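You operate a simulated robot arm through the tools that you are given. There is no shell and no other tool. Be economical: measure what you need, move in short steps, check, and stop when the job is done.

You are at the controls of a simulated robot arm. One attempt, no reset.

JOB
Check the cup that the check order card names and sort it by the screen.
Fine: set the dial as the card says; CLEAR goes on the green tray, HOLD on the purple tray.
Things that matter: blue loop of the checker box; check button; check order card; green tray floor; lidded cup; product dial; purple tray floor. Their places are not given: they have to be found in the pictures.

It is judged by the outcome, as a careful person would: the job done as asked, and still so three seconds after it is handed in. It fails if anything else is knocked over, pushed out of place, dropped, spilled or broken.

ROBOT AND FRAMES
A 6-joint arm with a two-finger parallel gripper, fixed in place. Base frame: the origin is at the foot of the arm, x ahead of it, y to its left, z up; the work surface is at about z = 864. Lengths are in mm, angles in degrees, forces in N, time in s.
With the tool pointing down near the work surface it reaches from about 260 to 680 mm from the base axis. Its first joint turns from -66.0 to 66.0 degrees. Payload 2.9 kg.
The tool frame sits at the grasp point between the pads (the TCP): z along the fingers, y along the line on which they close. The tips reach 30 mm beyond it. The gripper opens to 110 mm. The fingers are 20 mm wide and 10 mm thick; the gripper's body (48 by 112 mm) begins 55 mm behind the TCP.
Orientation is told as [roll, pitch, yaw] about the base's x, y, z axes, in that order, counted from this pose: with the fingers straight down and closing along the base's y, the tool's x points along the base's -x, its y along +y and its z along -z.

CONTROLS
- The arm moves only by the tool drive_tool. Its argument "deltas" is text: rows parted by semicolons, each of 7 numbers parted by spaces: the finger opening in mm, from 0 to 110, then the shift along the tool's x, y, z in mm, then the turn, a rotation vector about the tool's x, y, z in degrees. In form: hand x y z rx ry rz; .... A call has 1 to 20 rows; each row is the pose to reach, as a shift and turn from the pose commanded when the call began, along the tool's axes at that moment. Rows are played at 5 a second. More than 50 mm and 8.6 degrees between two rows, or a gripper value outside its range, and nothing of the call is played. A pose out of reach is approached as far as the arm can. The call stops where the force on the tool passes 70 N (or 10 N more than at its start, if that is more) or the arm is blocked; 0.2 s more then pass. Each finger travels about 108 mm/s and halts on what it meets, pressing with about 23 N; the grip force reading is that of the motor and also rises with nothing between the fingers. The clock runs only during rows and for 0.2 s after the last one: add rows that repeat a pose to give the fingers time. It gives the time, the measured TCP pose, the force on the tool (base axes), the opening and the grip force at its end, in the units of the frame above (readings bear some noise), with the torque about the TCP (base axes, N m) and any sound that the robot's microphone picked up, and new pictures: "views" is both (left out), scene, wrist or none.
- Cameras (640 x 400 px; columns grow to the right, rows downward): "scene" is fixed at [83.8, 438.2, 1386.4]; the picture's right is [-0.69, -0.73, 0.00], its down [-0.40, 0.38, -0.84] and it looks along [0.61, -0.58, -0.55] (base axes); focal length 358 px, centre (320, 200). "wrist" rides on the gripper at [72, 17, -103] in the tool frame; the picture's right is [-0.23, 0.97, 0.00], its down [-0.76, -0.18, -0.62] and it looks along [-0.61, -0.14, 0.78] (tool axes); focal length 222 px, centre (320, 200).
- measure_at(camera, pixels): for up to 12 pixels [column, row] of the newest picture of that camera ("zoom" is the newest enlarged one), the place [x, y, z] in the base frame of the surface seen there, good to about 3 mm. No time passes.
- inspect(camera, box): a new picture of the part [left, top, right, bottom] of that camera's present view, enlarged. No time passes.
- hand_in(): hands the job in; it is judged then, once.

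Work in short steps. Measure before you move; look again where a grasp or a placing could have gone wrong, and mend it. You have 80 turns and 200 pictures in all, those below and enlarged ones among them. Open the gripper and draw the arm clear of the work before you hand the job in, unless the task says otherwise; then end with one line.

The tools are called after "Call:" as a command line: name --argument value ..., lists and objects as JSON in quotes. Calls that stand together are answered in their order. drive_tool: Moves the arm, as the interface text tells. Its arguments: {"type":"object","properties":{"deltas":{"type":"string"},"views":{"type":"string","enum":["both","scene","wrist","none"]}},"required":["deltas"]} The other tools are called the same way: measure_at (camera, pixels) gives the place of the surface under pixels of a picture; inspect (camera, box) takes an enlarged picture of a part of a camera's view; hand_in () hands the job in.

At the start:

```text
time: 0.0
ee_pos: [381.7, -85.3, 1172.9]
orientation: [0.1, 0.0, 0.0]
contact_force: [0.4, -0.5, -0.2]
moment: [0.0, -0.03, 0.03]
finger_gap: 110.2
finger_force: 0.0
```

scene: 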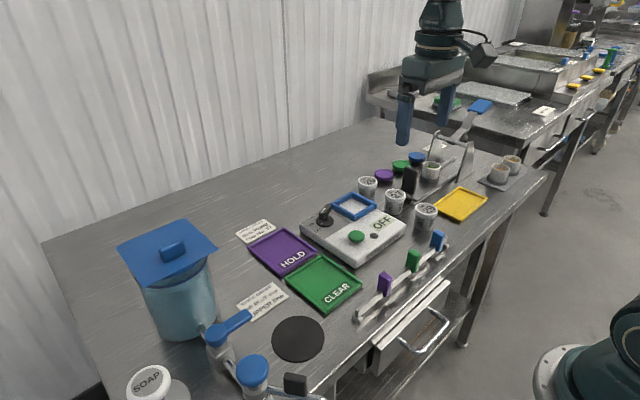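
wrist: 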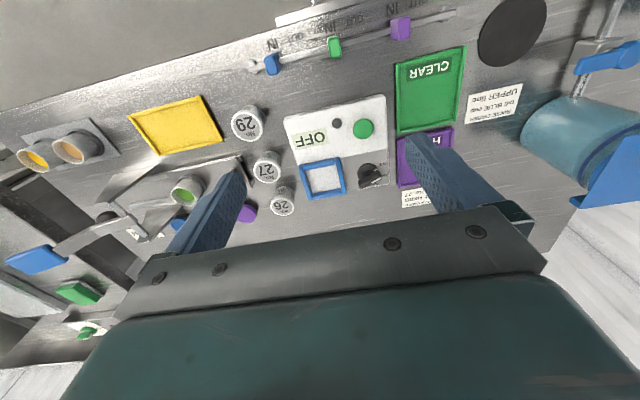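

The scene shows the checker box around (350,230), cups with lids 26/27/29, and cards at (255,231) and (262,300). I look closer at the cards, the box and the cups.

Call:
inspect --camera "scene" --box '[220, 200, 300, 250]'

Call:
inspect --camera "scene" --box '[225, 275, 305, 325]'

Call:
inspect --camera "scene" --box '[290, 160, 450, 260]'

Call:
inspect --camera "wrist" --box '[220, 80, 540, 280]'

```text
8.00 times, centred on (260, 225) of scene
```

zoom: 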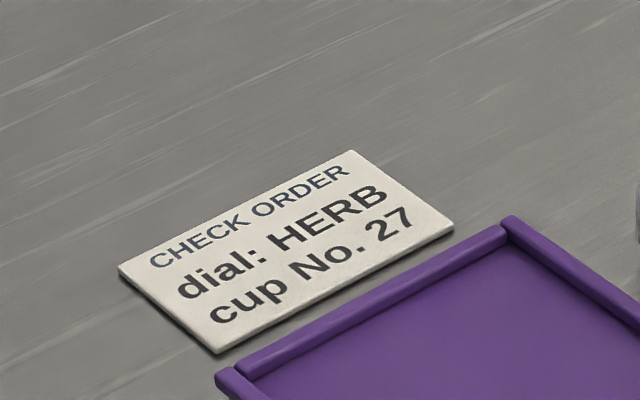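

```text
8.00 times, centred on (265, 300) of scene
```

zoom: 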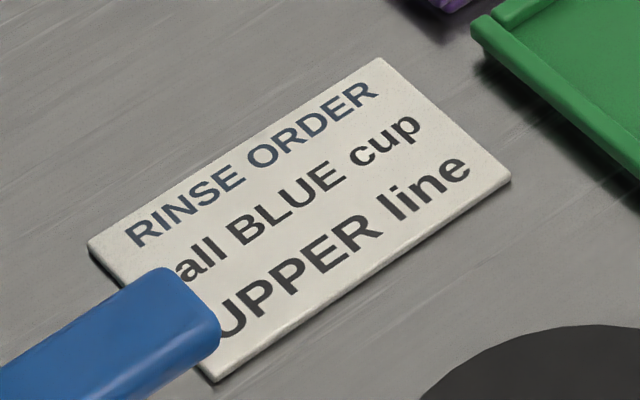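

```text
4.00 times, centred on (370, 210) of scene
```

zoom: 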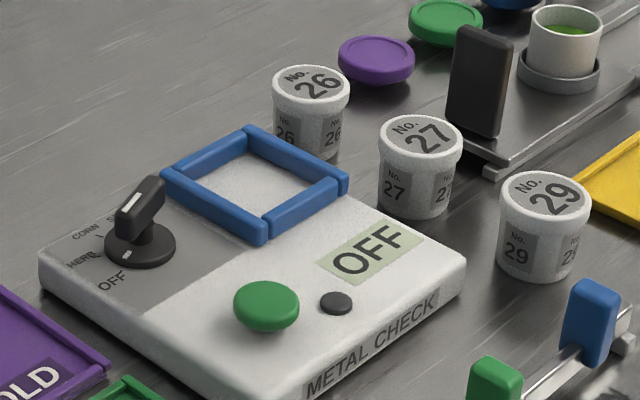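

```text
2.00 times, centred on (380, 180) of wrist
```

zoom: 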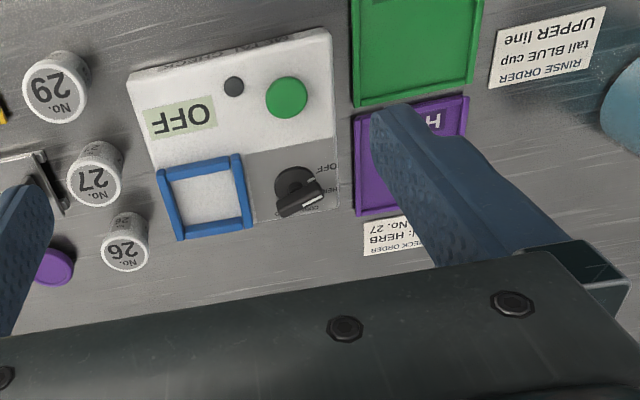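

The order card says dial HERB, cup No. 27. I zoom in on the dial and measure the main parts.

Call:
inspect --camera "scene" --box '[296, 195, 344, 225]'

Call:
measure_at --camera "scene" --pixels '[[325, 211], [327, 222], [327, 209], [356, 235], [395, 193], [386, 210], [401, 211], [353, 207], [284, 252], [323, 283], [374, 250], [367, 180]]'

Call:
inspect --camera "wrist" --box '[340, 150, 420, 200]'

Call:
measure_at --camera "wrist" --pixels '[[266, 167], [363, 128], [325, 179], [370, 172], [336, 123], [304, 163], [340, 159], [308, 198], [345, 192], [312, 138]]'

```text
13.33 times, centred on (320, 210) of scene
```

zoom: 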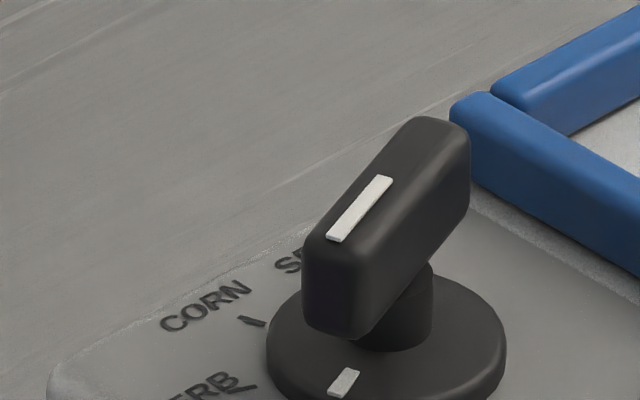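

```text
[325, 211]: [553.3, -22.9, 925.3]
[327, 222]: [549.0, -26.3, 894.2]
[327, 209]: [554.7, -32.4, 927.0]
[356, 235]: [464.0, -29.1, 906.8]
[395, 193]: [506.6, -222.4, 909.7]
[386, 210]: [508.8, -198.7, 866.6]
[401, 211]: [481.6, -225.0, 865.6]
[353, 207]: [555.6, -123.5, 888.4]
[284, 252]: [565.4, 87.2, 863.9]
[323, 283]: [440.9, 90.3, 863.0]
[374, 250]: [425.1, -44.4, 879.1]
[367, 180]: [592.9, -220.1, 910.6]
```

```text
8.00 times, centred on (380, 175) of wrist
```

zoom: 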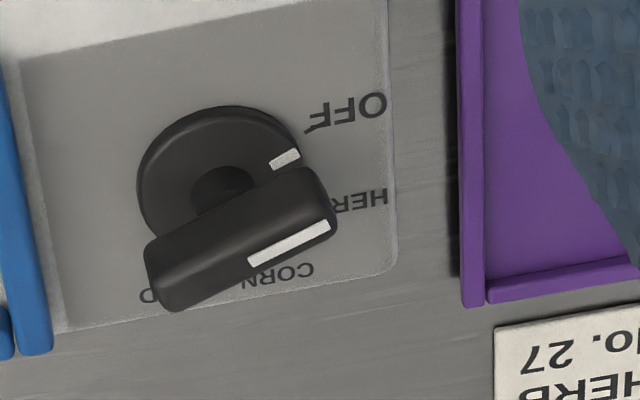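

```text
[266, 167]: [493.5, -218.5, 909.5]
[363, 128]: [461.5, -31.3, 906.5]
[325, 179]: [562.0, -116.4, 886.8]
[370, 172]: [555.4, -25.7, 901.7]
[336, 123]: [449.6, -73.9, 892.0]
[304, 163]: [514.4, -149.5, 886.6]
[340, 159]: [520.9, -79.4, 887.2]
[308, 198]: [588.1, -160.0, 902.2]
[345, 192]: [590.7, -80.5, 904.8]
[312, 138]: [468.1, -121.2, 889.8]
```

The dial stands at OFF, and HERB is a turn clockwise seen from above. I measure the ticks, pointer, disc rim and handle ends in the enlarged wrist picture.

Call:
measure_at --camera "zoom" --pixels '[[309, 130], [285, 158], [140, 190], [205, 107], [297, 145], [372, 198], [352, 108], [152, 250], [322, 185], [330, 228], [180, 305], [250, 262]]'

Call:
inspect --camera "scene" --box '[300, 205, 340, 230]'

```text
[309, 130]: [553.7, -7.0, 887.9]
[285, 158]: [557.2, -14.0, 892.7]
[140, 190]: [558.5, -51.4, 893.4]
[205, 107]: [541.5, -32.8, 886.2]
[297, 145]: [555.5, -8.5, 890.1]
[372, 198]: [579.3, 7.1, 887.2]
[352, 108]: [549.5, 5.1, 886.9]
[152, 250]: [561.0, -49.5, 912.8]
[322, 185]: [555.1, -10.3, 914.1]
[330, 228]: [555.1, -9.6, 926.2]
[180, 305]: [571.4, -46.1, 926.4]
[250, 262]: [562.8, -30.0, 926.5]
```

```text
16.00 times, centred on (320, 218) of scene
```

zoom: 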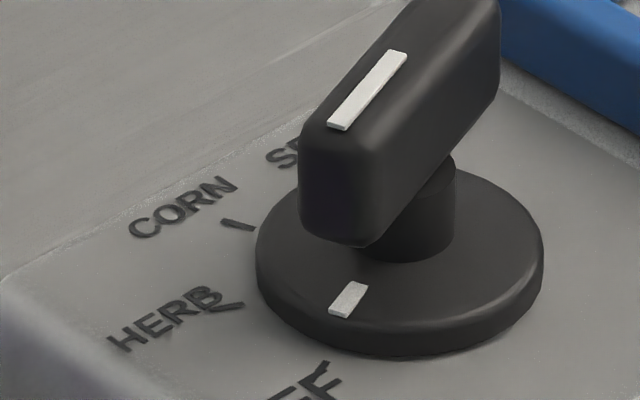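

I measure the ticks and the handle from this enlarged scene picture.

Call:
measure_at --camera "zoom" --pixels '[[232, 306], [322, 372], [240, 225], [348, 300], [262, 245], [538, 230], [400, 340], [340, 127], [398, 53], [310, 120], [370, 145], [470, 30]]'

```text
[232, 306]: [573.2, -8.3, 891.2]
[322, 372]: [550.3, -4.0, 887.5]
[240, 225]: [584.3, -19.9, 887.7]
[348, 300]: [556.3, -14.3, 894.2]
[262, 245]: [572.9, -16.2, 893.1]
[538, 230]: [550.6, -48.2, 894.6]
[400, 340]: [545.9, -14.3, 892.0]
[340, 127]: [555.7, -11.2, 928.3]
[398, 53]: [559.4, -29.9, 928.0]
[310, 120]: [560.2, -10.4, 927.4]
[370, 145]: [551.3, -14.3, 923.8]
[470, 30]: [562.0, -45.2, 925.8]
```

The disc centre is about (562,-32), the bar handle spans z≈905–927, and HERB is about 42° clockwise from OFF. I move above the dial with the fingers turned to straddle the bar (yaw −73).

Call:
drive_tool --deltas "110 -18 5.4 17 0 0 7.3; 110 -36 10.8 34 0 0 14.6; 110 -54 16.2 51 0 0 21.9; 100 -72 21.6 68 0 0 29.2; 90 -90 27 85 0 0 36.5; 80 -108 32.4 102 0 0 43.8; 70 -126 37.8 119 0 0 51.1; 60 -144 43.2 136 0 0 58.4; 60 -162 48.6 153 0 0 65.7; 60 -180 54 170 0 0 73; 60 -180 54 170 0 0 73"

```text
time: 2.4
ee_pos: [561.1, -32.1, 1003.9]
orientation: [-0.1, 0.0, -73.1]
contact_force: [0.6, -0.1, 0.2]
moment: [-0.02, 0.01, -0.01]
finger_gap: 59.9
finger_force: 0.1
```

scene: 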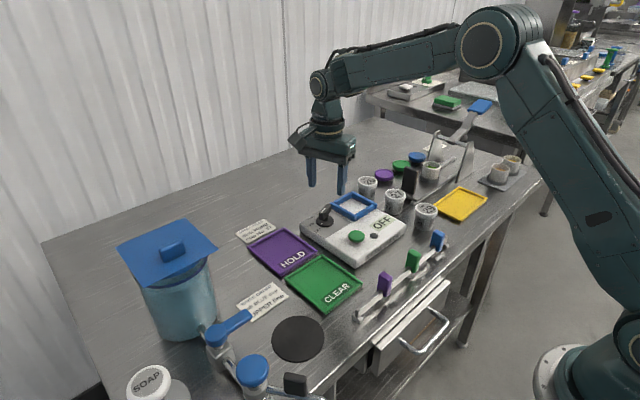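
wrist: 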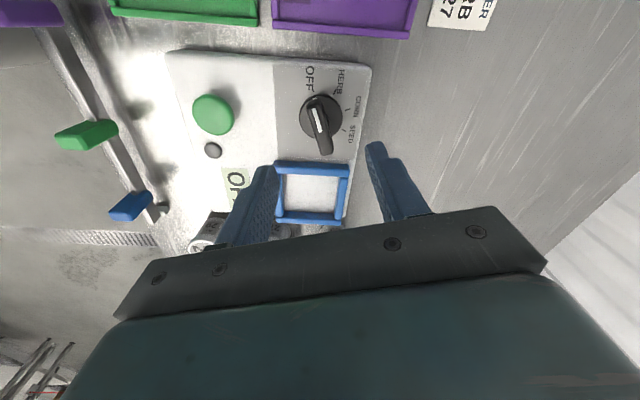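

The gripper is over the dial, which is seen at (320,120) in the wrist picture. I look closely and measure it again from here.

Call:
inspect --camera "wrist" --box '[272, 60, 384, 170]'

Call:
measure_at --camera "wrist" --pixels '[[301, 116], [342, 116], [322, 97], [316, 110], [321, 130], [325, 152], [311, 93], [337, 95], [347, 107], [347, 128], [312, 108], [324, 108]]'

```text
3.64 times, centred on (328, 115) of wrist
```

zoom: 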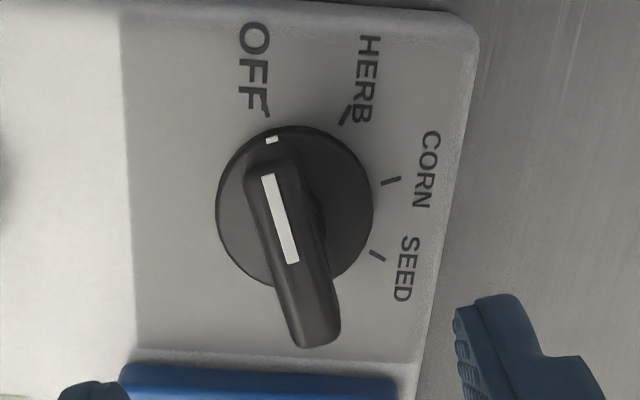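

```text
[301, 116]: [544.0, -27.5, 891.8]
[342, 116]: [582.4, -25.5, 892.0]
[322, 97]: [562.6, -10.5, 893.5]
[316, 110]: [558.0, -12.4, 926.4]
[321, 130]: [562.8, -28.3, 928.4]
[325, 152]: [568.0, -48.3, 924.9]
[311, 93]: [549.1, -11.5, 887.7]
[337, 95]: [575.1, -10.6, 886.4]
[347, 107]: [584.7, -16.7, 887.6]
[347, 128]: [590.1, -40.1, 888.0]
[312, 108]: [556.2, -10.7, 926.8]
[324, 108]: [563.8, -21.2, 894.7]
```

Dial centre comes out at (563,-30). I descend with tips to about z=903 around the bar, then close.

Call:
drive_tool --deltas "60 1.3 2.5 35 0 0 0; 60 1.3 2.5 60 0 0 0; 60 1.3 2.5 70 0 0 0; 60 1.3 2.5 70 0 0 0; 35 1.3 2.5 70 0 0 0; 20 1.3 2.5 70 0 0 0; 10 1.3 2.5 70 0 0 0; 10 1.3 2.5 70 0 0 0"

```text
time: 4.2
ee_pos: [563.4, -31.2, 935.4]
orientation: [0.1, 0.0, -73.0]
contact_force: [-19.0, -4.4, 21.1]
moment: [-0.15, 0.77, 0.03]
finger_gap: 19.4
finger_force: 9.1
```

scene: 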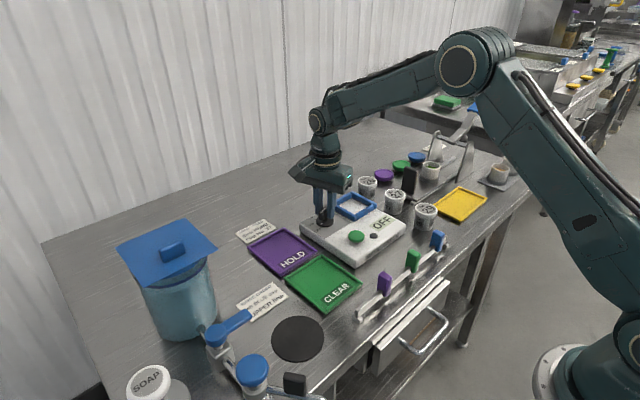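
wrist: 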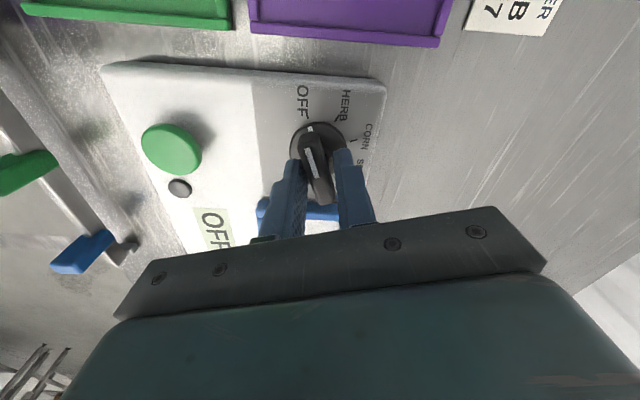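

The gap is 19 mm with a side force of −19 N, so contact may be on one side only. I look closer.

Call:
inspect --camera "wrist" --box '[260, 90, 390, 240]'

Call:
inspect --camera "scene" --box '[290, 170, 370, 240]'

```text
2.67 times, centred on (325, 165) of wrist
```

zoom: 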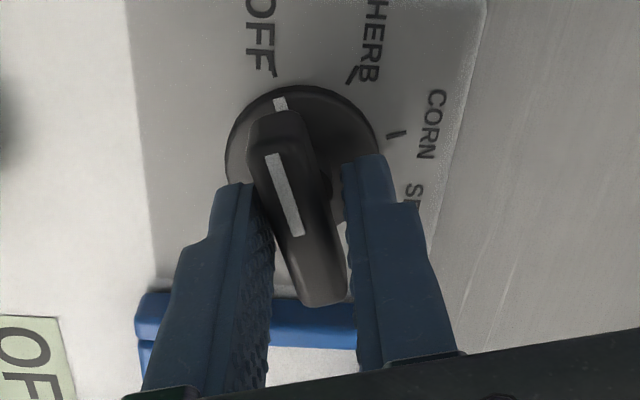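

```text
5.71 times, centred on (330, 205) of scene
```

zoom: 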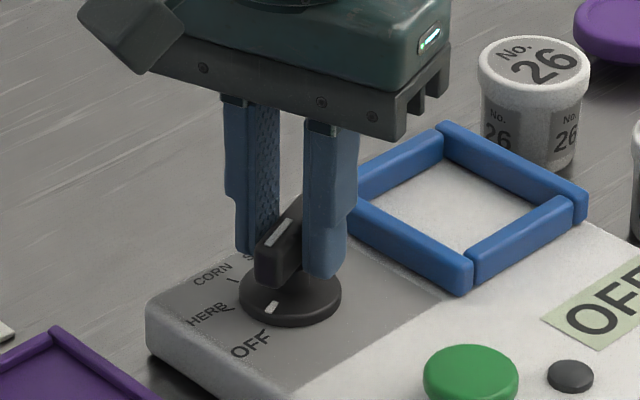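

The −x finger touches the bar and the other does not yet. I ease 4 mm toward −x, lift 2 mm, align the yaw by 4° and close fully.

Call:
drive_tool --deltas "26 0 0 -2 0 0 0; 30 0 -2 -2 0 0 -4; 30 0 -3 -2 0 0 -4; 14 0 -3 -2 0 0 -4; 5 0 -3 -2 0 0 -4; 5 0 -3 -2 0 0 -4; 5 0 -3 -2 0 0 -4" --views "wrist"

```text
time: 5.8
ee_pos: [562.1, -31.3, 937.5]
orientation: [0.3, -0.2, -69.0]
contact_force: [-2.0, 3.2, 29.5]
moment: [0.04, 0.61, -0.95]
finger_gap: 12.7
finger_force: 45.8
```

wrist: 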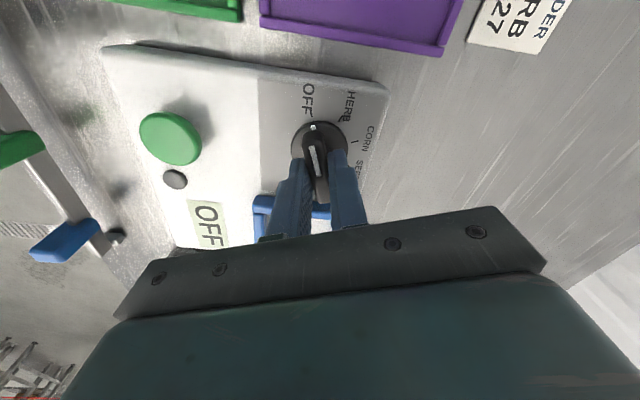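

The bar is now firmly gripped (12.7 mm). I turn clockwise 43°, easing up 1 mm to take off the vertical load.

Call:
drive_tool --deltas "5 0 0 -1 0 0 6; 5 0 0 -1 0 0 12; 5 0 0 -1 0 0 18; 5 0 0 -1 0 0 24; 5 0 0 -1 0 0 30; 5 0 0 -1 0 0 36; 5 0 0 -1 0 0 43; 5 0 0 -1 0 0 43"

```text
time: 7.6
ee_pos: [561.3, -32.0, 937.1]
orientation: [0.0, 0.0, -112.0]
contact_force: [-8.6, -1.8, 27.1]
moment: [0.27, 0.08, -0.04]
finger_gap: 12.9
finger_force: 45.1
```

scene: 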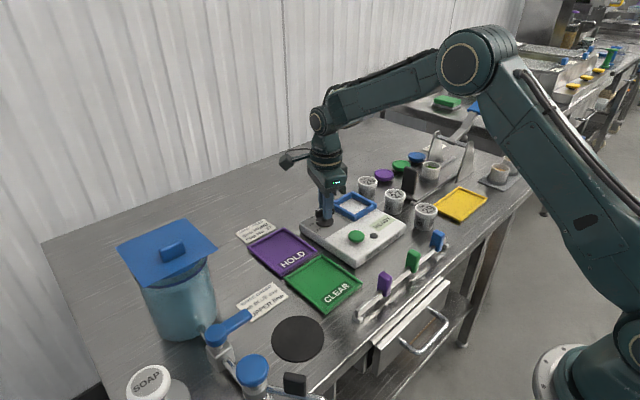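
wrist: 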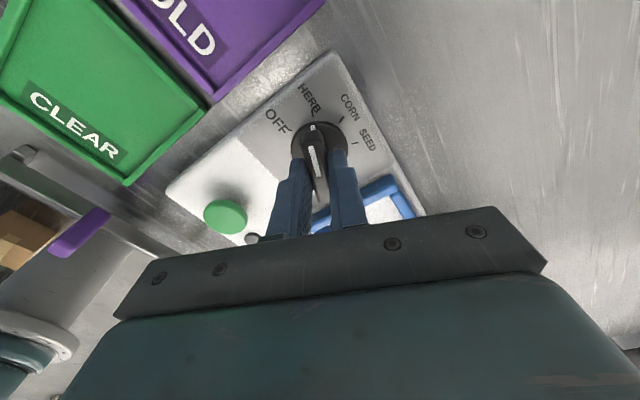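

Screen text changed. I zoom in on the dial and the screen.

Call:
inspect --camera "wrist" --box '[260, 70, 390, 180]'

Call:
inspect --camera "scene" --box '[340, 200, 420, 250]'

```text
3.64 times, centred on (325, 125) of wrist
```

zoom: 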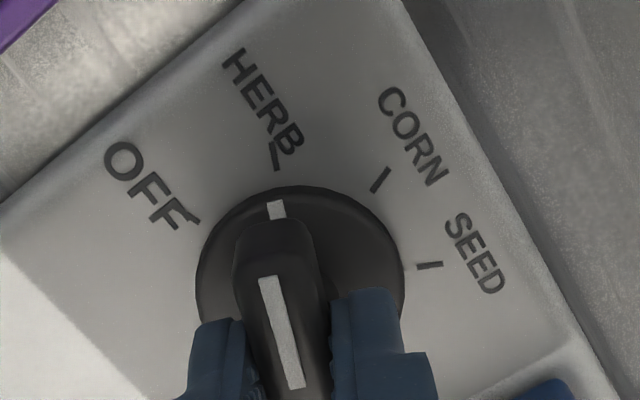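

```text
8.00 times, centred on (380, 225) of scene
```

zoom: 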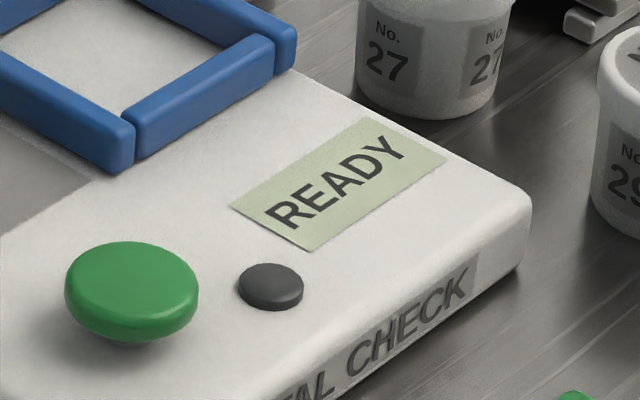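

The pointer is at HERB and the screen reads READY. I release with a small opening, rise 110 mm, then check again.

Call:
drive_tool --deltas "20 0 0 0 0 0 0; 32 0 0 0 0 0 0; 32 0 0 0 0 0 0; 32 0 0 -30 0 0 0; 32 0 0 -70 0 0 0; 32 0 0 -110 0 0 0; 32 0 0 -110 0 0 0"

```text
time: 9.2
ee_pos: [561.4, -31.0, 1046.7]
orientation: [0.0, 0.1, -112.0]
contact_force: [0.2, -0.1, -0.2]
moment: [-0.03, -0.02, 0.01]
finger_gap: 32.1
finger_force: 0.0
```

scene: 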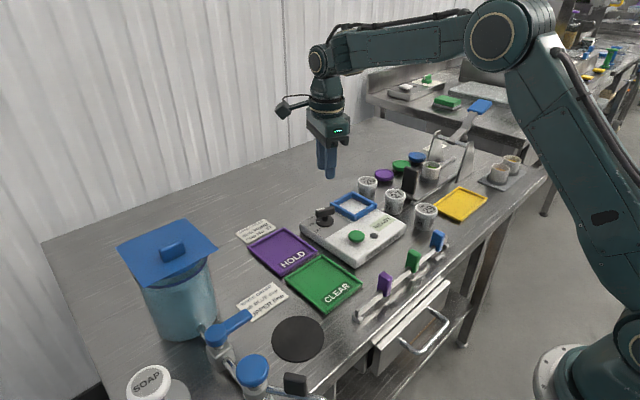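
wrist: 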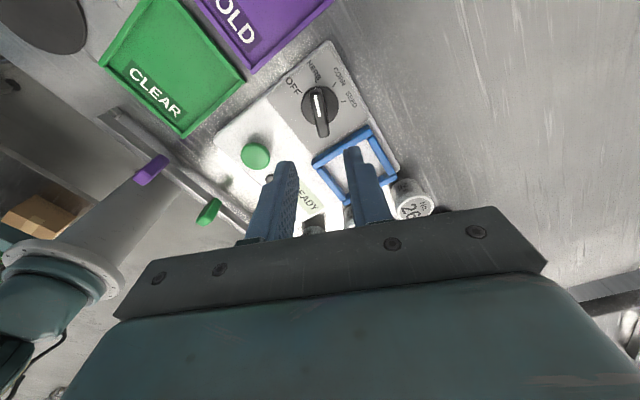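

The dial holds at HERB. Now I measure cup 27, its neighbours and the loop in the scene picture.

Call:
inspect --camera "scene" --box '[340, 150, 450, 240]'

Call:
measure_at --camera "scene" --pixels '[[385, 194], [405, 194], [395, 189], [395, 199], [393, 213], [426, 208], [410, 180], [404, 188], [414, 195], [350, 213], [386, 198], [405, 199]]'

Call:
inspect --camera "scene" --box '[300, 195, 350, 235]'

```text
4.44 times, centred on (395, 195) of scene
```

zoom: 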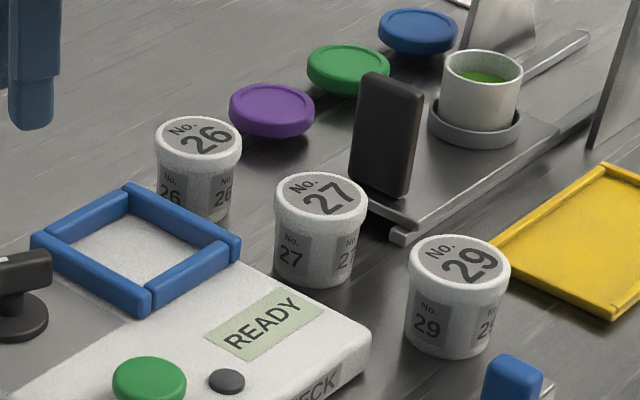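

```text
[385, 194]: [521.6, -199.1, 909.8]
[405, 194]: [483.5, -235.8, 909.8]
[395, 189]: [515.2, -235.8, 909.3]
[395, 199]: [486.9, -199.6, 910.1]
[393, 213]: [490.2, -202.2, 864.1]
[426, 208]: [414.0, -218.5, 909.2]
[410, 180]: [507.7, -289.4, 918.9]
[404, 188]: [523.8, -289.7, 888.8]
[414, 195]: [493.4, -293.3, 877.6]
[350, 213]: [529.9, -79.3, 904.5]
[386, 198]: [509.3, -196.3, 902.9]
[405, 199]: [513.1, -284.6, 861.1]
```

```text
10.00 times, centred on (325, 215) of scene
```

zoom: 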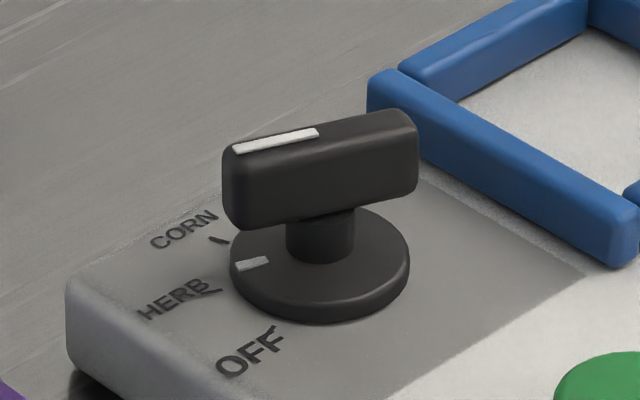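

Cup 27 is centred near (502,-218), top z=910, lid about 50 mm wide. I measure the loop bars, the dial pointer and ticks, and the button.

Call:
measure_at --camera "scene" --pixels '[[332.4, 203.6], [355.1, 217], [374.4, 204.5], [353, 192.8], [343, 210], [366, 211.5], [364, 198], [342.5, 198], [354, 204], [356, 232], [351, 236], [361, 236]]'

Call:
measure_at --camera "zoom" --pixels '[[252, 263], [208, 291], [219, 240], [408, 262], [232, 262], [320, 310], [275, 140], [235, 150], [400, 120], [270, 330]]'

```text
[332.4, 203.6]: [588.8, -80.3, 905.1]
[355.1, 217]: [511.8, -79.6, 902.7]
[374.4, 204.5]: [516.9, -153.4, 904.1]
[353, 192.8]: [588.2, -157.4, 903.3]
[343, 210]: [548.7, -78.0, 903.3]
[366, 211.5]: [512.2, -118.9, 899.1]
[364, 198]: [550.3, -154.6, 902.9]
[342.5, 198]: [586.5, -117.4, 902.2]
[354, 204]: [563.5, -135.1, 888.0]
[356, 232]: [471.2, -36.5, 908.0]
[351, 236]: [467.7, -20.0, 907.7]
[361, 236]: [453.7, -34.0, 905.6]
```

```text
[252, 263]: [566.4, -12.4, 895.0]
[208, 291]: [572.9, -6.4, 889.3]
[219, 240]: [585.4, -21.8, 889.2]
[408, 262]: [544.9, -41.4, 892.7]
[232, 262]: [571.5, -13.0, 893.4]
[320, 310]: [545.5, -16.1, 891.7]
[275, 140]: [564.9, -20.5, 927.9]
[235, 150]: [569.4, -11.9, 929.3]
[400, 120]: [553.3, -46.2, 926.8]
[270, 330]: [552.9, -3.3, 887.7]
```

I check pointer alignment with the HERB tick in the present wrist view.

Call:
inspect --camera "wrist" --box '[270, 50, 370, 150]'

```text
4.00 times, centred on (320, 100) of wrist
```

zoom: 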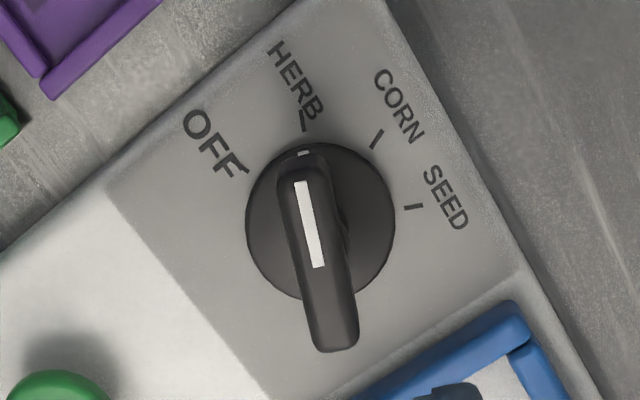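

The pointer is about 5° short of the HERB tick. I regrip and add 5.5° to be right on it.

Call:
drive_tool --deltas "32 0 0 40 0 0 0; 32 0 0 80 0 0 0; 32 0 0 109 0 0 0; 32 0 0 109 0 0 0; 18 0 0 109 0 0 0; 8 0 0 109 0 0 0; 8 0 0 109 0 0 0; 8 0 0 109 0 0 3; 8 0 0 109 0 0 5.5; 8 0 0 109 0 0 5.5; 20 0 0 109 0 0 5.5; 32 0 0 109 0 0 5.5; 32 0 0 109 0 0 5.5; 32 0 0 70 0 0 5.5; 32 0 0 30 0 0 5.5; 32 0 0 0 0 0 5.5; 32 0 0 0 0 0 5.5"

Call:
inspect --camera "wrist" --box '[270, 50, 370, 150]'

Call:
inspect --camera "scene" --box '[300, 180, 430, 260]'

```text
time: 12.8
ee_pos: [559.6, -31.9, 1044.1]
orientation: [0.0, 0.0, -117.5]
contact_force: [0.1, 0.6, 0.7]
moment: [-0.02, 0.01, 0.01]
finger_gap: 32.0
finger_force: 0.0
```

scene: 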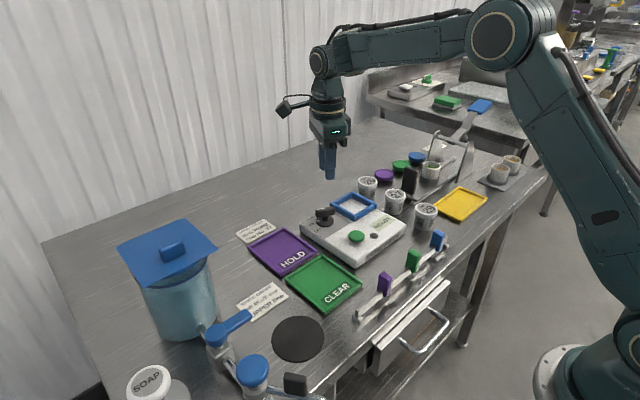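
wrist: 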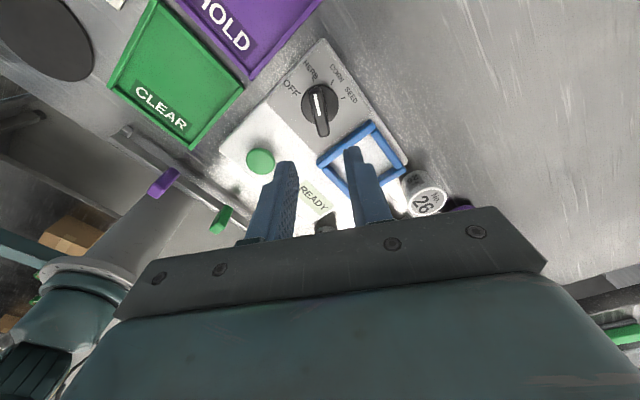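

```text
4.00 times, centred on (320, 100) of wrist
```

zoom: 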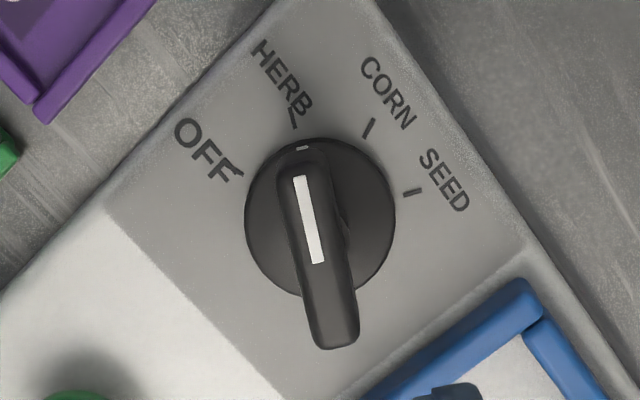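

```text
4.92 times, centred on (365, 220) of scene
```

zoom: 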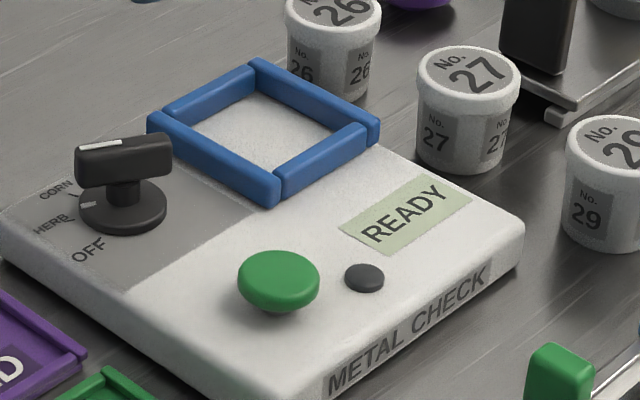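

The dial is now right on HERB with READY showing. Next I move above cup 27 at (502,-218) with yaw −90 (fingers closing along x) and open to 78 mm.

Call:
drive_tool --deltas "40 -38.4 7 0 0 0 -5.5; 55 -76.7 14 0 0 0 -11; 70 -115 21 10 0 0 -16.5; 78 -153.4 28 25 0 0 -22; 78 -191.7 34.9 44 0 0 -27.5; 78 -191.7 34.9 44 0 0 -27.5"

```text
time: 14.2
ee_pos: [504.2, -218.2, 1003.3]
orientation: [0.0, 0.0, -89.9]
contact_force: [0.2, -1.0, -0.6]
moment: [0.01, -0.07, 0.02]
finger_gap: 77.9
finger_force: 0.0
```

scene: 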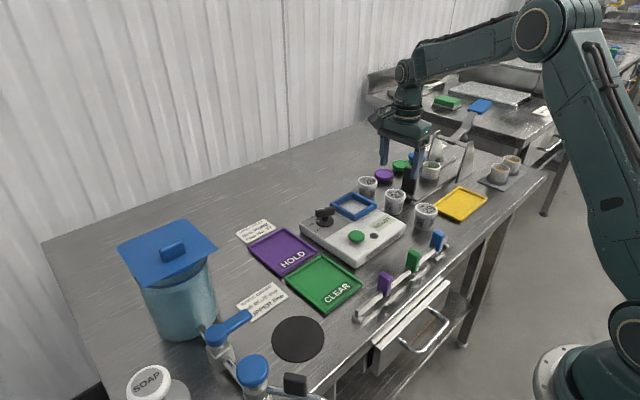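
wrist: 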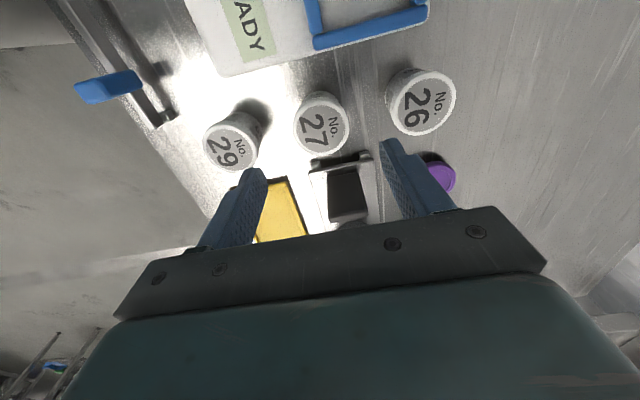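

I measure the lid edges of the three cups from here before descending.

Call:
measure_at --camera "wrist" --pixels '[[298, 128], [347, 128], [325, 104], [324, 151], [322, 128], [392, 105], [455, 100], [258, 150], [204, 150], [348, 190]]'

```text
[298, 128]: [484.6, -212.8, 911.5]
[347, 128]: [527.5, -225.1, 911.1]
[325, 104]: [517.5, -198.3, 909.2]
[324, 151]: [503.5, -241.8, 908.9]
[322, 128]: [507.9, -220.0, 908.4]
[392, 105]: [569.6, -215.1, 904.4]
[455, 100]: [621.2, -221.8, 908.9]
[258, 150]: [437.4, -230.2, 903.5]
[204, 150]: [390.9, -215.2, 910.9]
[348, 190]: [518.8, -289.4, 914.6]
```

The centre is (505,-219), directly below the tool. I descend to TCP z≈918, with tips near z=888.

Call:
drive_tool --deltas "78 -1 0 40 0 0 0; 78 -1 0 70 0 0 0; 78 -1 0 85 0 0 0; 78 -1 0 85 0 0 0; 64 -1 0 85 0 0 0; 50 -1 0 85 0 0 0; 42 -1 0 85 0 0 0; 42 -1 0 85 0 0 0"

Call:
inspect --camera "scene" --box '[350, 150, 450, 230]'

```text
time: 16.0
ee_pos: [505.2, -218.2, 915.2]
orientation: [0.0, 0.0, -90.0]
contact_force: [1.3, -0.1, 0.3]
moment: [-0.04, 0.03, 0.0]
finger_gap: 49.7
finger_force: 23.3
```

scene: 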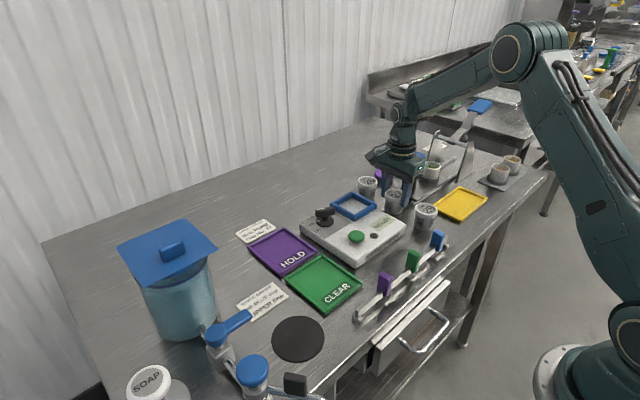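
wrist: 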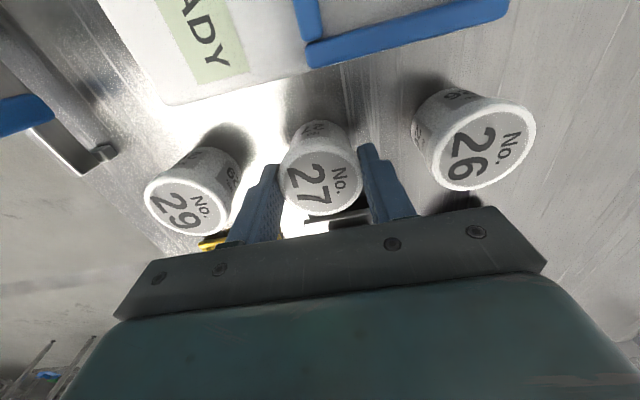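

```text
5.00 times, centred on (400, 190) of scene
```

zoom: 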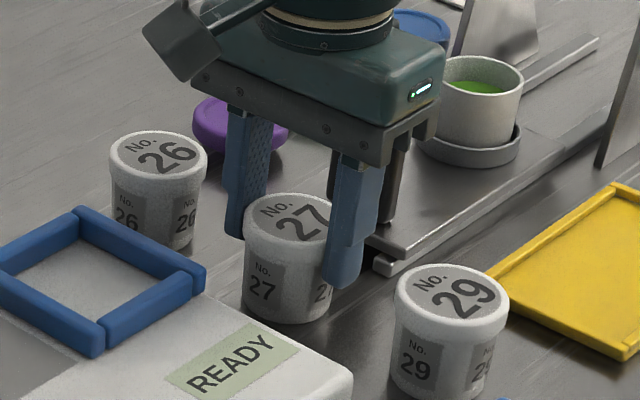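

Cup 27 is held at 49.7 mm. I lift 70 mm straight up and carry it over the loop centre (551,-118).

Call:
drive_tool --deltas "42 0 0 -20 0 0 0; 42 0 0 -45 0 0 0; 42 0 0 -70 0 0 0; 42 25 11.5 -70 0 0 0; 42 50 23 -70 0 0 0; 42 75 34.5 -70 0 0 0; 42 100 46 -70 0 0 0; 42 100 46 -70 0 0 0"

Call:
inspect --camera "scene" --box '[300, 150, 430, 240]'

```text
time: 17.8
ee_pos: [550.0, -118.1, 987.1]
orientation: [0.0, 0.0, -90.0]
contact_force: [-0.1, -0.2, -1.5]
moment: [-0.03, -0.03, 0.02]
finger_gap: 49.6
finger_force: 23.4
```

scene: 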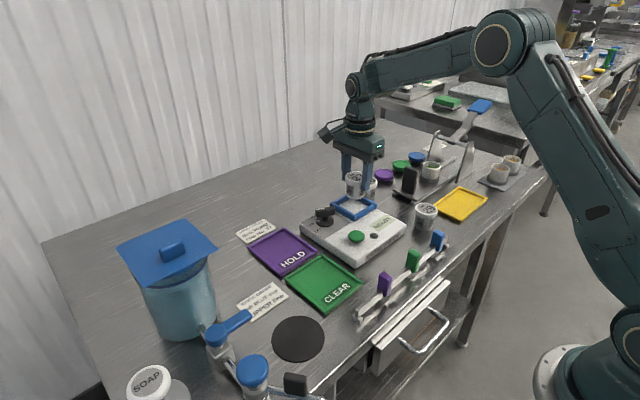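
wrist: 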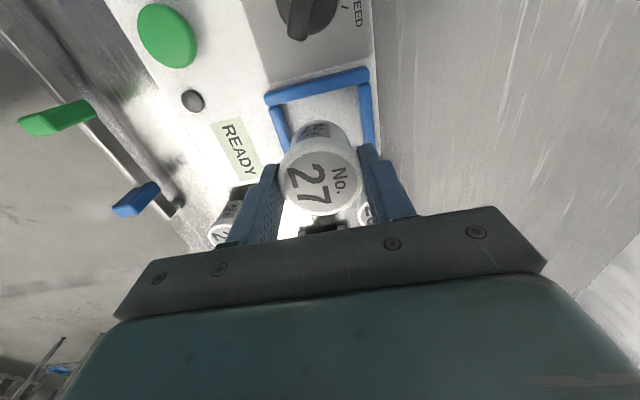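

```text
4.44 times, centred on (365, 195) of scene
```

zoom: 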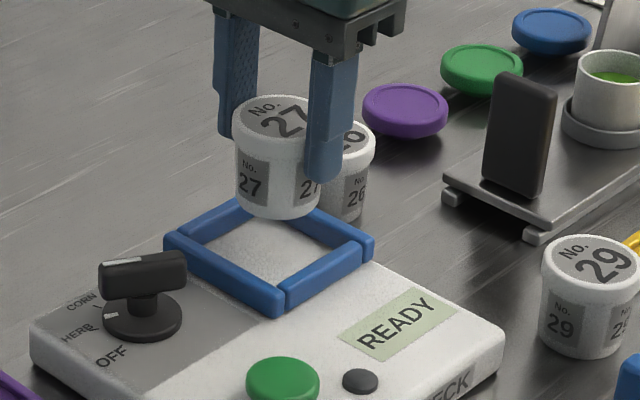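

The cup hangs over the loop without swing. I lower it 47 mm to the plate, then open gently to 66 mm.

Call:
drive_tool --deltas "42 0 1 20 0 0 0; 42 0 1 36 0 0 0; 42 0 1 43 0 0 0; 42 0 1 46 0 0 0; 42 0 1 47 0 0 0; 42 0 1 47 0 0 0"

Call:
inspect --camera "scene" --box '[300, 150, 430, 240]'

```text
time: 19.2
ee_pos: [552.2, -116.6, 941.8]
orientation: [0.4, 0.0, -90.0]
contact_force: [-4.7, 4.0, 34.4]
moment: [0.11, 0.39, 0.01]
finger_gap: 49.6
finger_force: 22.7
```

scene: 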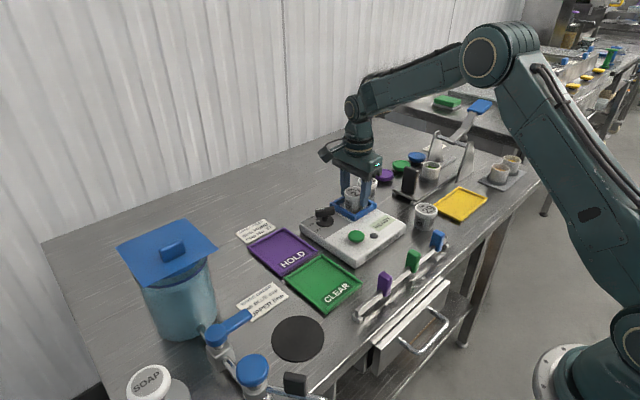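
wrist: 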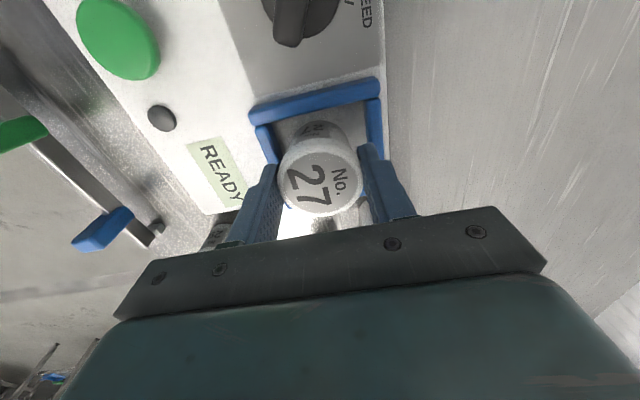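

```text
4.44 times, centred on (365, 195) of scene
```

zoom: 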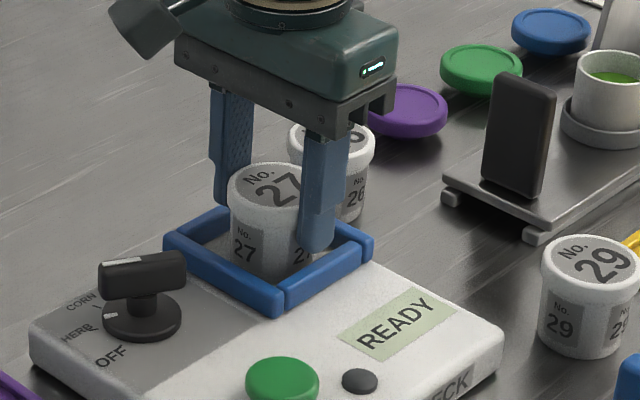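

The cup stands on the plate (34 N upward). I ease up 1.5 mm, open to 66 and rise 110 mm.

Call:
drive_tool --deltas "42 0 0 -1.5 0 0 0; 56 0 0 -1.5 0 0 0; 64 0 0 -1.5 0 0 0; 64 0 0 -1.5 0 0 0; 66 0 0 -20 0 0 0; 66 0 0 -60 0 0 0; 66 0 0 -110 0 0 0; 66 0 0 -110 0 0 0"

Call:
inspect --camera "scene" --box '[300, 150, 430, 250]'

```text
time: 21.0
ee_pos: [551.0, -118.8, 1049.7]
orientation: [-0.1, 0.0, -90.0]
contact_force: [0.1, -0.3, 0.3]
moment: [-0.01, 0.01, -0.01]
finger_gap: 65.9
finger_force: 0.1
```

scene: 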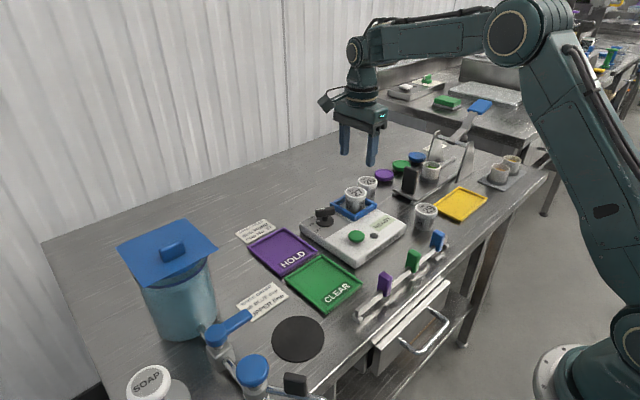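
wrist: 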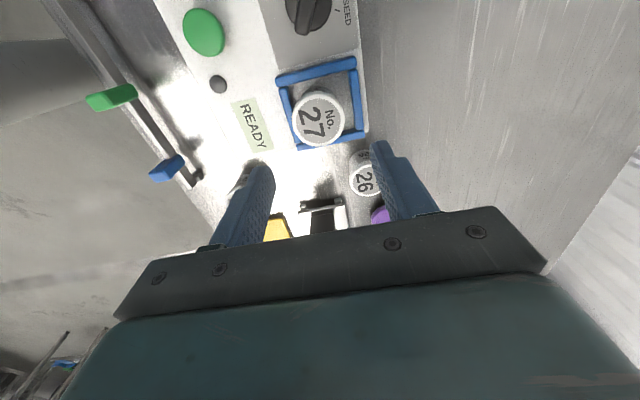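

```text
4.00 times, centred on (365, 200) of scene
```

zoom: 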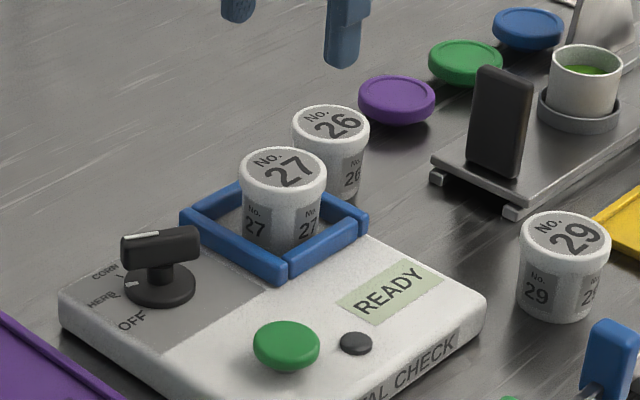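

Cup 27 stands upright in the loop, READY shows. I measure the button and move over it with closed fingers.

Call:
measure_at --camera "wrist" --pixels '[[183, 33], [224, 33], [203, 10], [203, 54], [204, 33]]'

Call:
drive_tool --deltas "50 22 -22 0 0 0 0; 30 44 -44 0 0 0 0; 10 66 -66 0 0 0 0; 0 88 -88 0 0 0 0; 0 88 -88 40 0 0 0; 0 88 -88 75 0 0 0; 0 88 -88 95 0 0 0; 0 88 -88 95 0 0 0"

Call:
inspect --camera "scene" --box '[300, 150, 430, 250]'

```text
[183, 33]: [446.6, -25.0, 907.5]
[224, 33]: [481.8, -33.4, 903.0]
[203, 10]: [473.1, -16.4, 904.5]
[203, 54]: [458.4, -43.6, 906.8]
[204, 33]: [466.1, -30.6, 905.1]
```

```text
time: 22.8
ee_pos: [462.5, -30.9, 953.6]
orientation: [-0.1, 0.0, -90.1]
contact_force: [0.3, 0.1, 0.0]
moment: [-0.01, -0.03, -0.06]
finger_gap: 0.0
finger_force: 22.7
```

scene: 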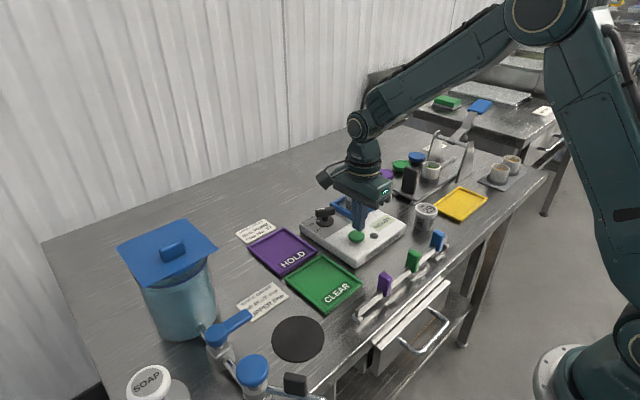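
wrist: 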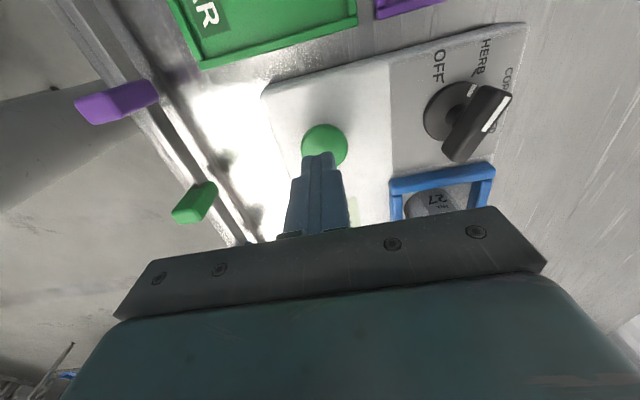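

```text
4.00 times, centred on (365, 200) of scene
```

zoom: 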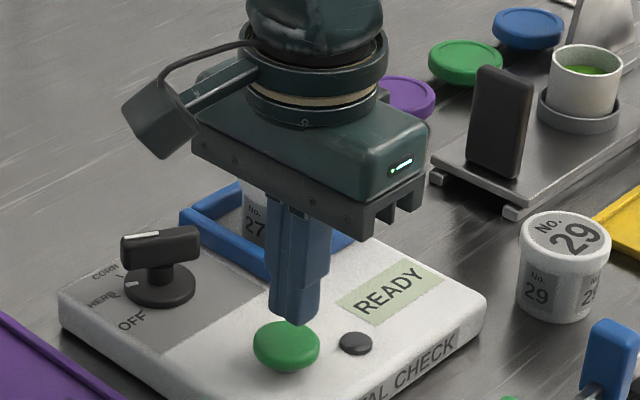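

The tips are about 15 mm above the button. I press slowly.

Call:
drive_tool --deltas "0 0 2 10 0 0 0; 0 0 2 14 0 0 0; 0 0 2 17 0 0 0; 0 0 2 19 0 0 0; 0 0 2 21 0 0 0; 0 0 2 21 0 0 0" --views "scene"

Call:
inspect --camera "scene" --box '[330, 190, 430, 260]'

```text
time: 24.2
ee_pos: [465.9, -30.2, 934.2]
orientation: [0.0, 0.0, -90.1]
contact_force: [-0.3, -0.8, 2.0]
moment: [-0.01, 0.01, -0.02]
finger_gap: 0.3
finger_force: 22.6
```

scene: 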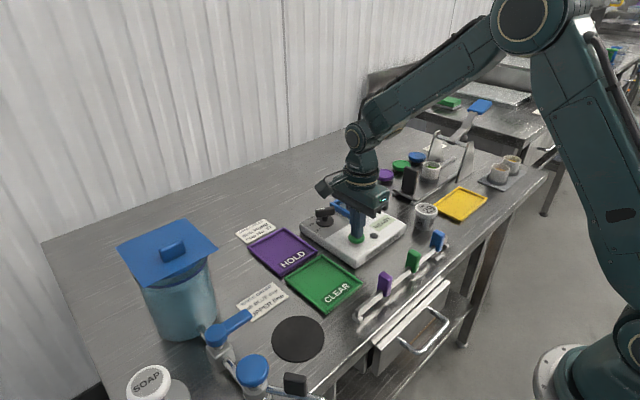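

```text
5.71 times, centred on (380, 225) of scene
```

zoom: 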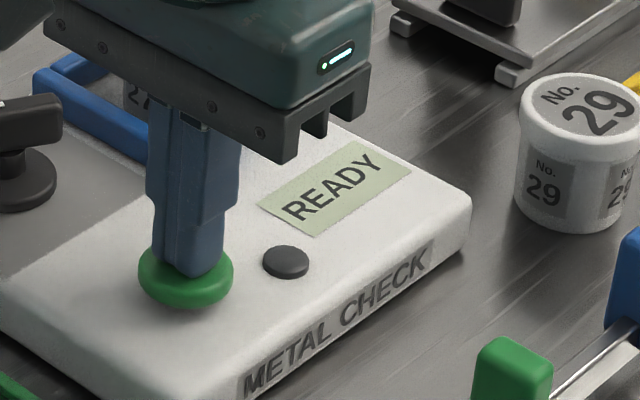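

Contact has begun (2 N, spring button) but the screen still reads READY. I press further.

Call:
drive_tool --deltas "0 0 0 2 0 0 0; 0 0 0 4 0 0 0; 0 0 0 6 0 0 0; 0 0 0 7 0 0 0; 0 0 0 7 0 0 0" --views "scene"

Call:
inspect --camera "scene" --box '[330, 190, 430, 260]'

```text
time: 25.4
ee_pos: [465.8, -30.0, 927.5]
orientation: [0.2, 0.1, -89.9]
contact_force: [-3.3, 8.4, 28.5]
moment: [0.32, 0.13, 0.02]
finger_gap: 0.0
finger_force: 22.7
heard: click
```

scene: 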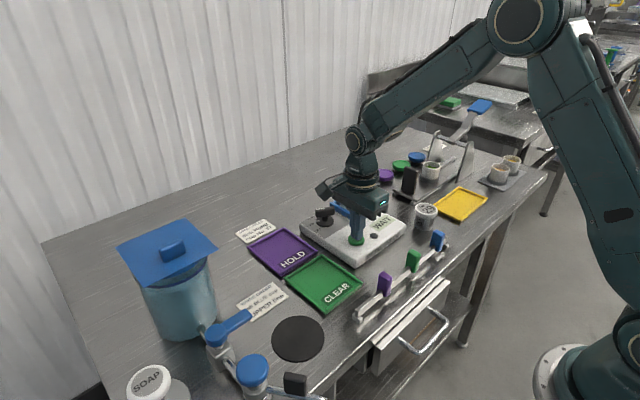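

```text
5.71 times, centred on (380, 225) of scene
```

zoom: 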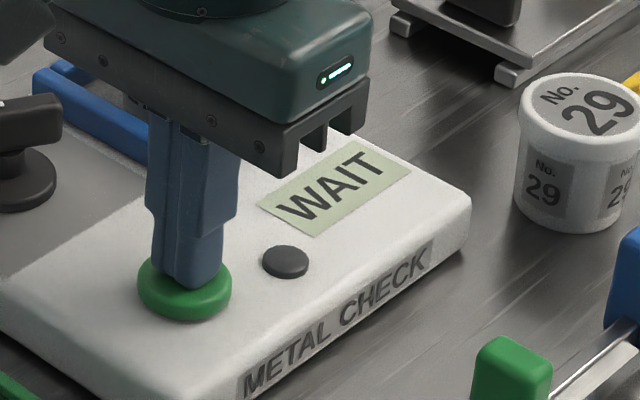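

A click sounded and the screen reads WAIT. I rise straight up and wait.

Call:
drive_tool --deltas "0 0 0 -20 0 0 0; 0 0 0 -60 0 0 0; 0 0 0 -110 0 0 0; 0 0 0 -120 0 0 0; 0 0 0 -120 0 0 0; 0 0 0 -120 0 0 0; 0 0 0 -120 0 0 0; 0 0 0 -120 0 0 0; 0 0 0 -120 0 0 0; 0 0 0 -120 0 0 0; 0 0 0 -120 0 0 0; 0 0 0 -120 0 0 0" --views "scene"

Call:
inspect --camera "scene" --box '[330, 190, 430, 260]'

```text
time: 28.0
ee_pos: [465.9, -31.1, 1046.1]
orientation: [0.1, -0.1, -90.1]
contact_force: [-0.6, -0.2, -0.2]
moment: [-0.04, -0.01, -0.02]
finger_gap: 0.0
finger_force: 22.9
```

scene: 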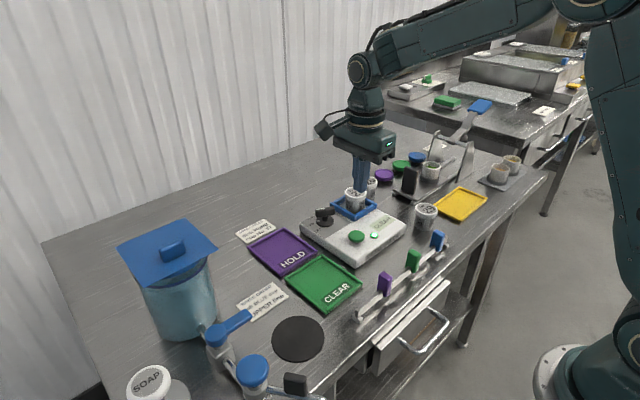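

```text
5.71 times, centred on (380, 225) of scene
```

zoom: 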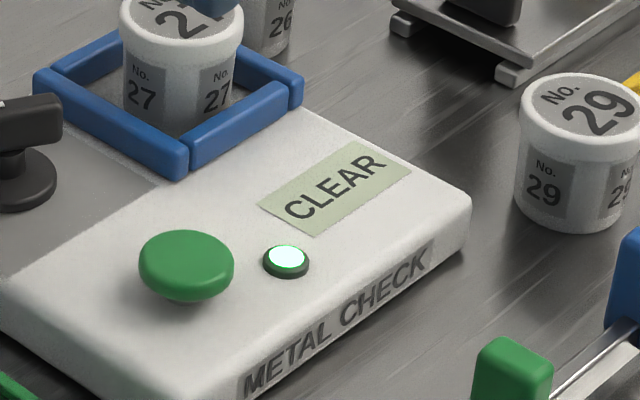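

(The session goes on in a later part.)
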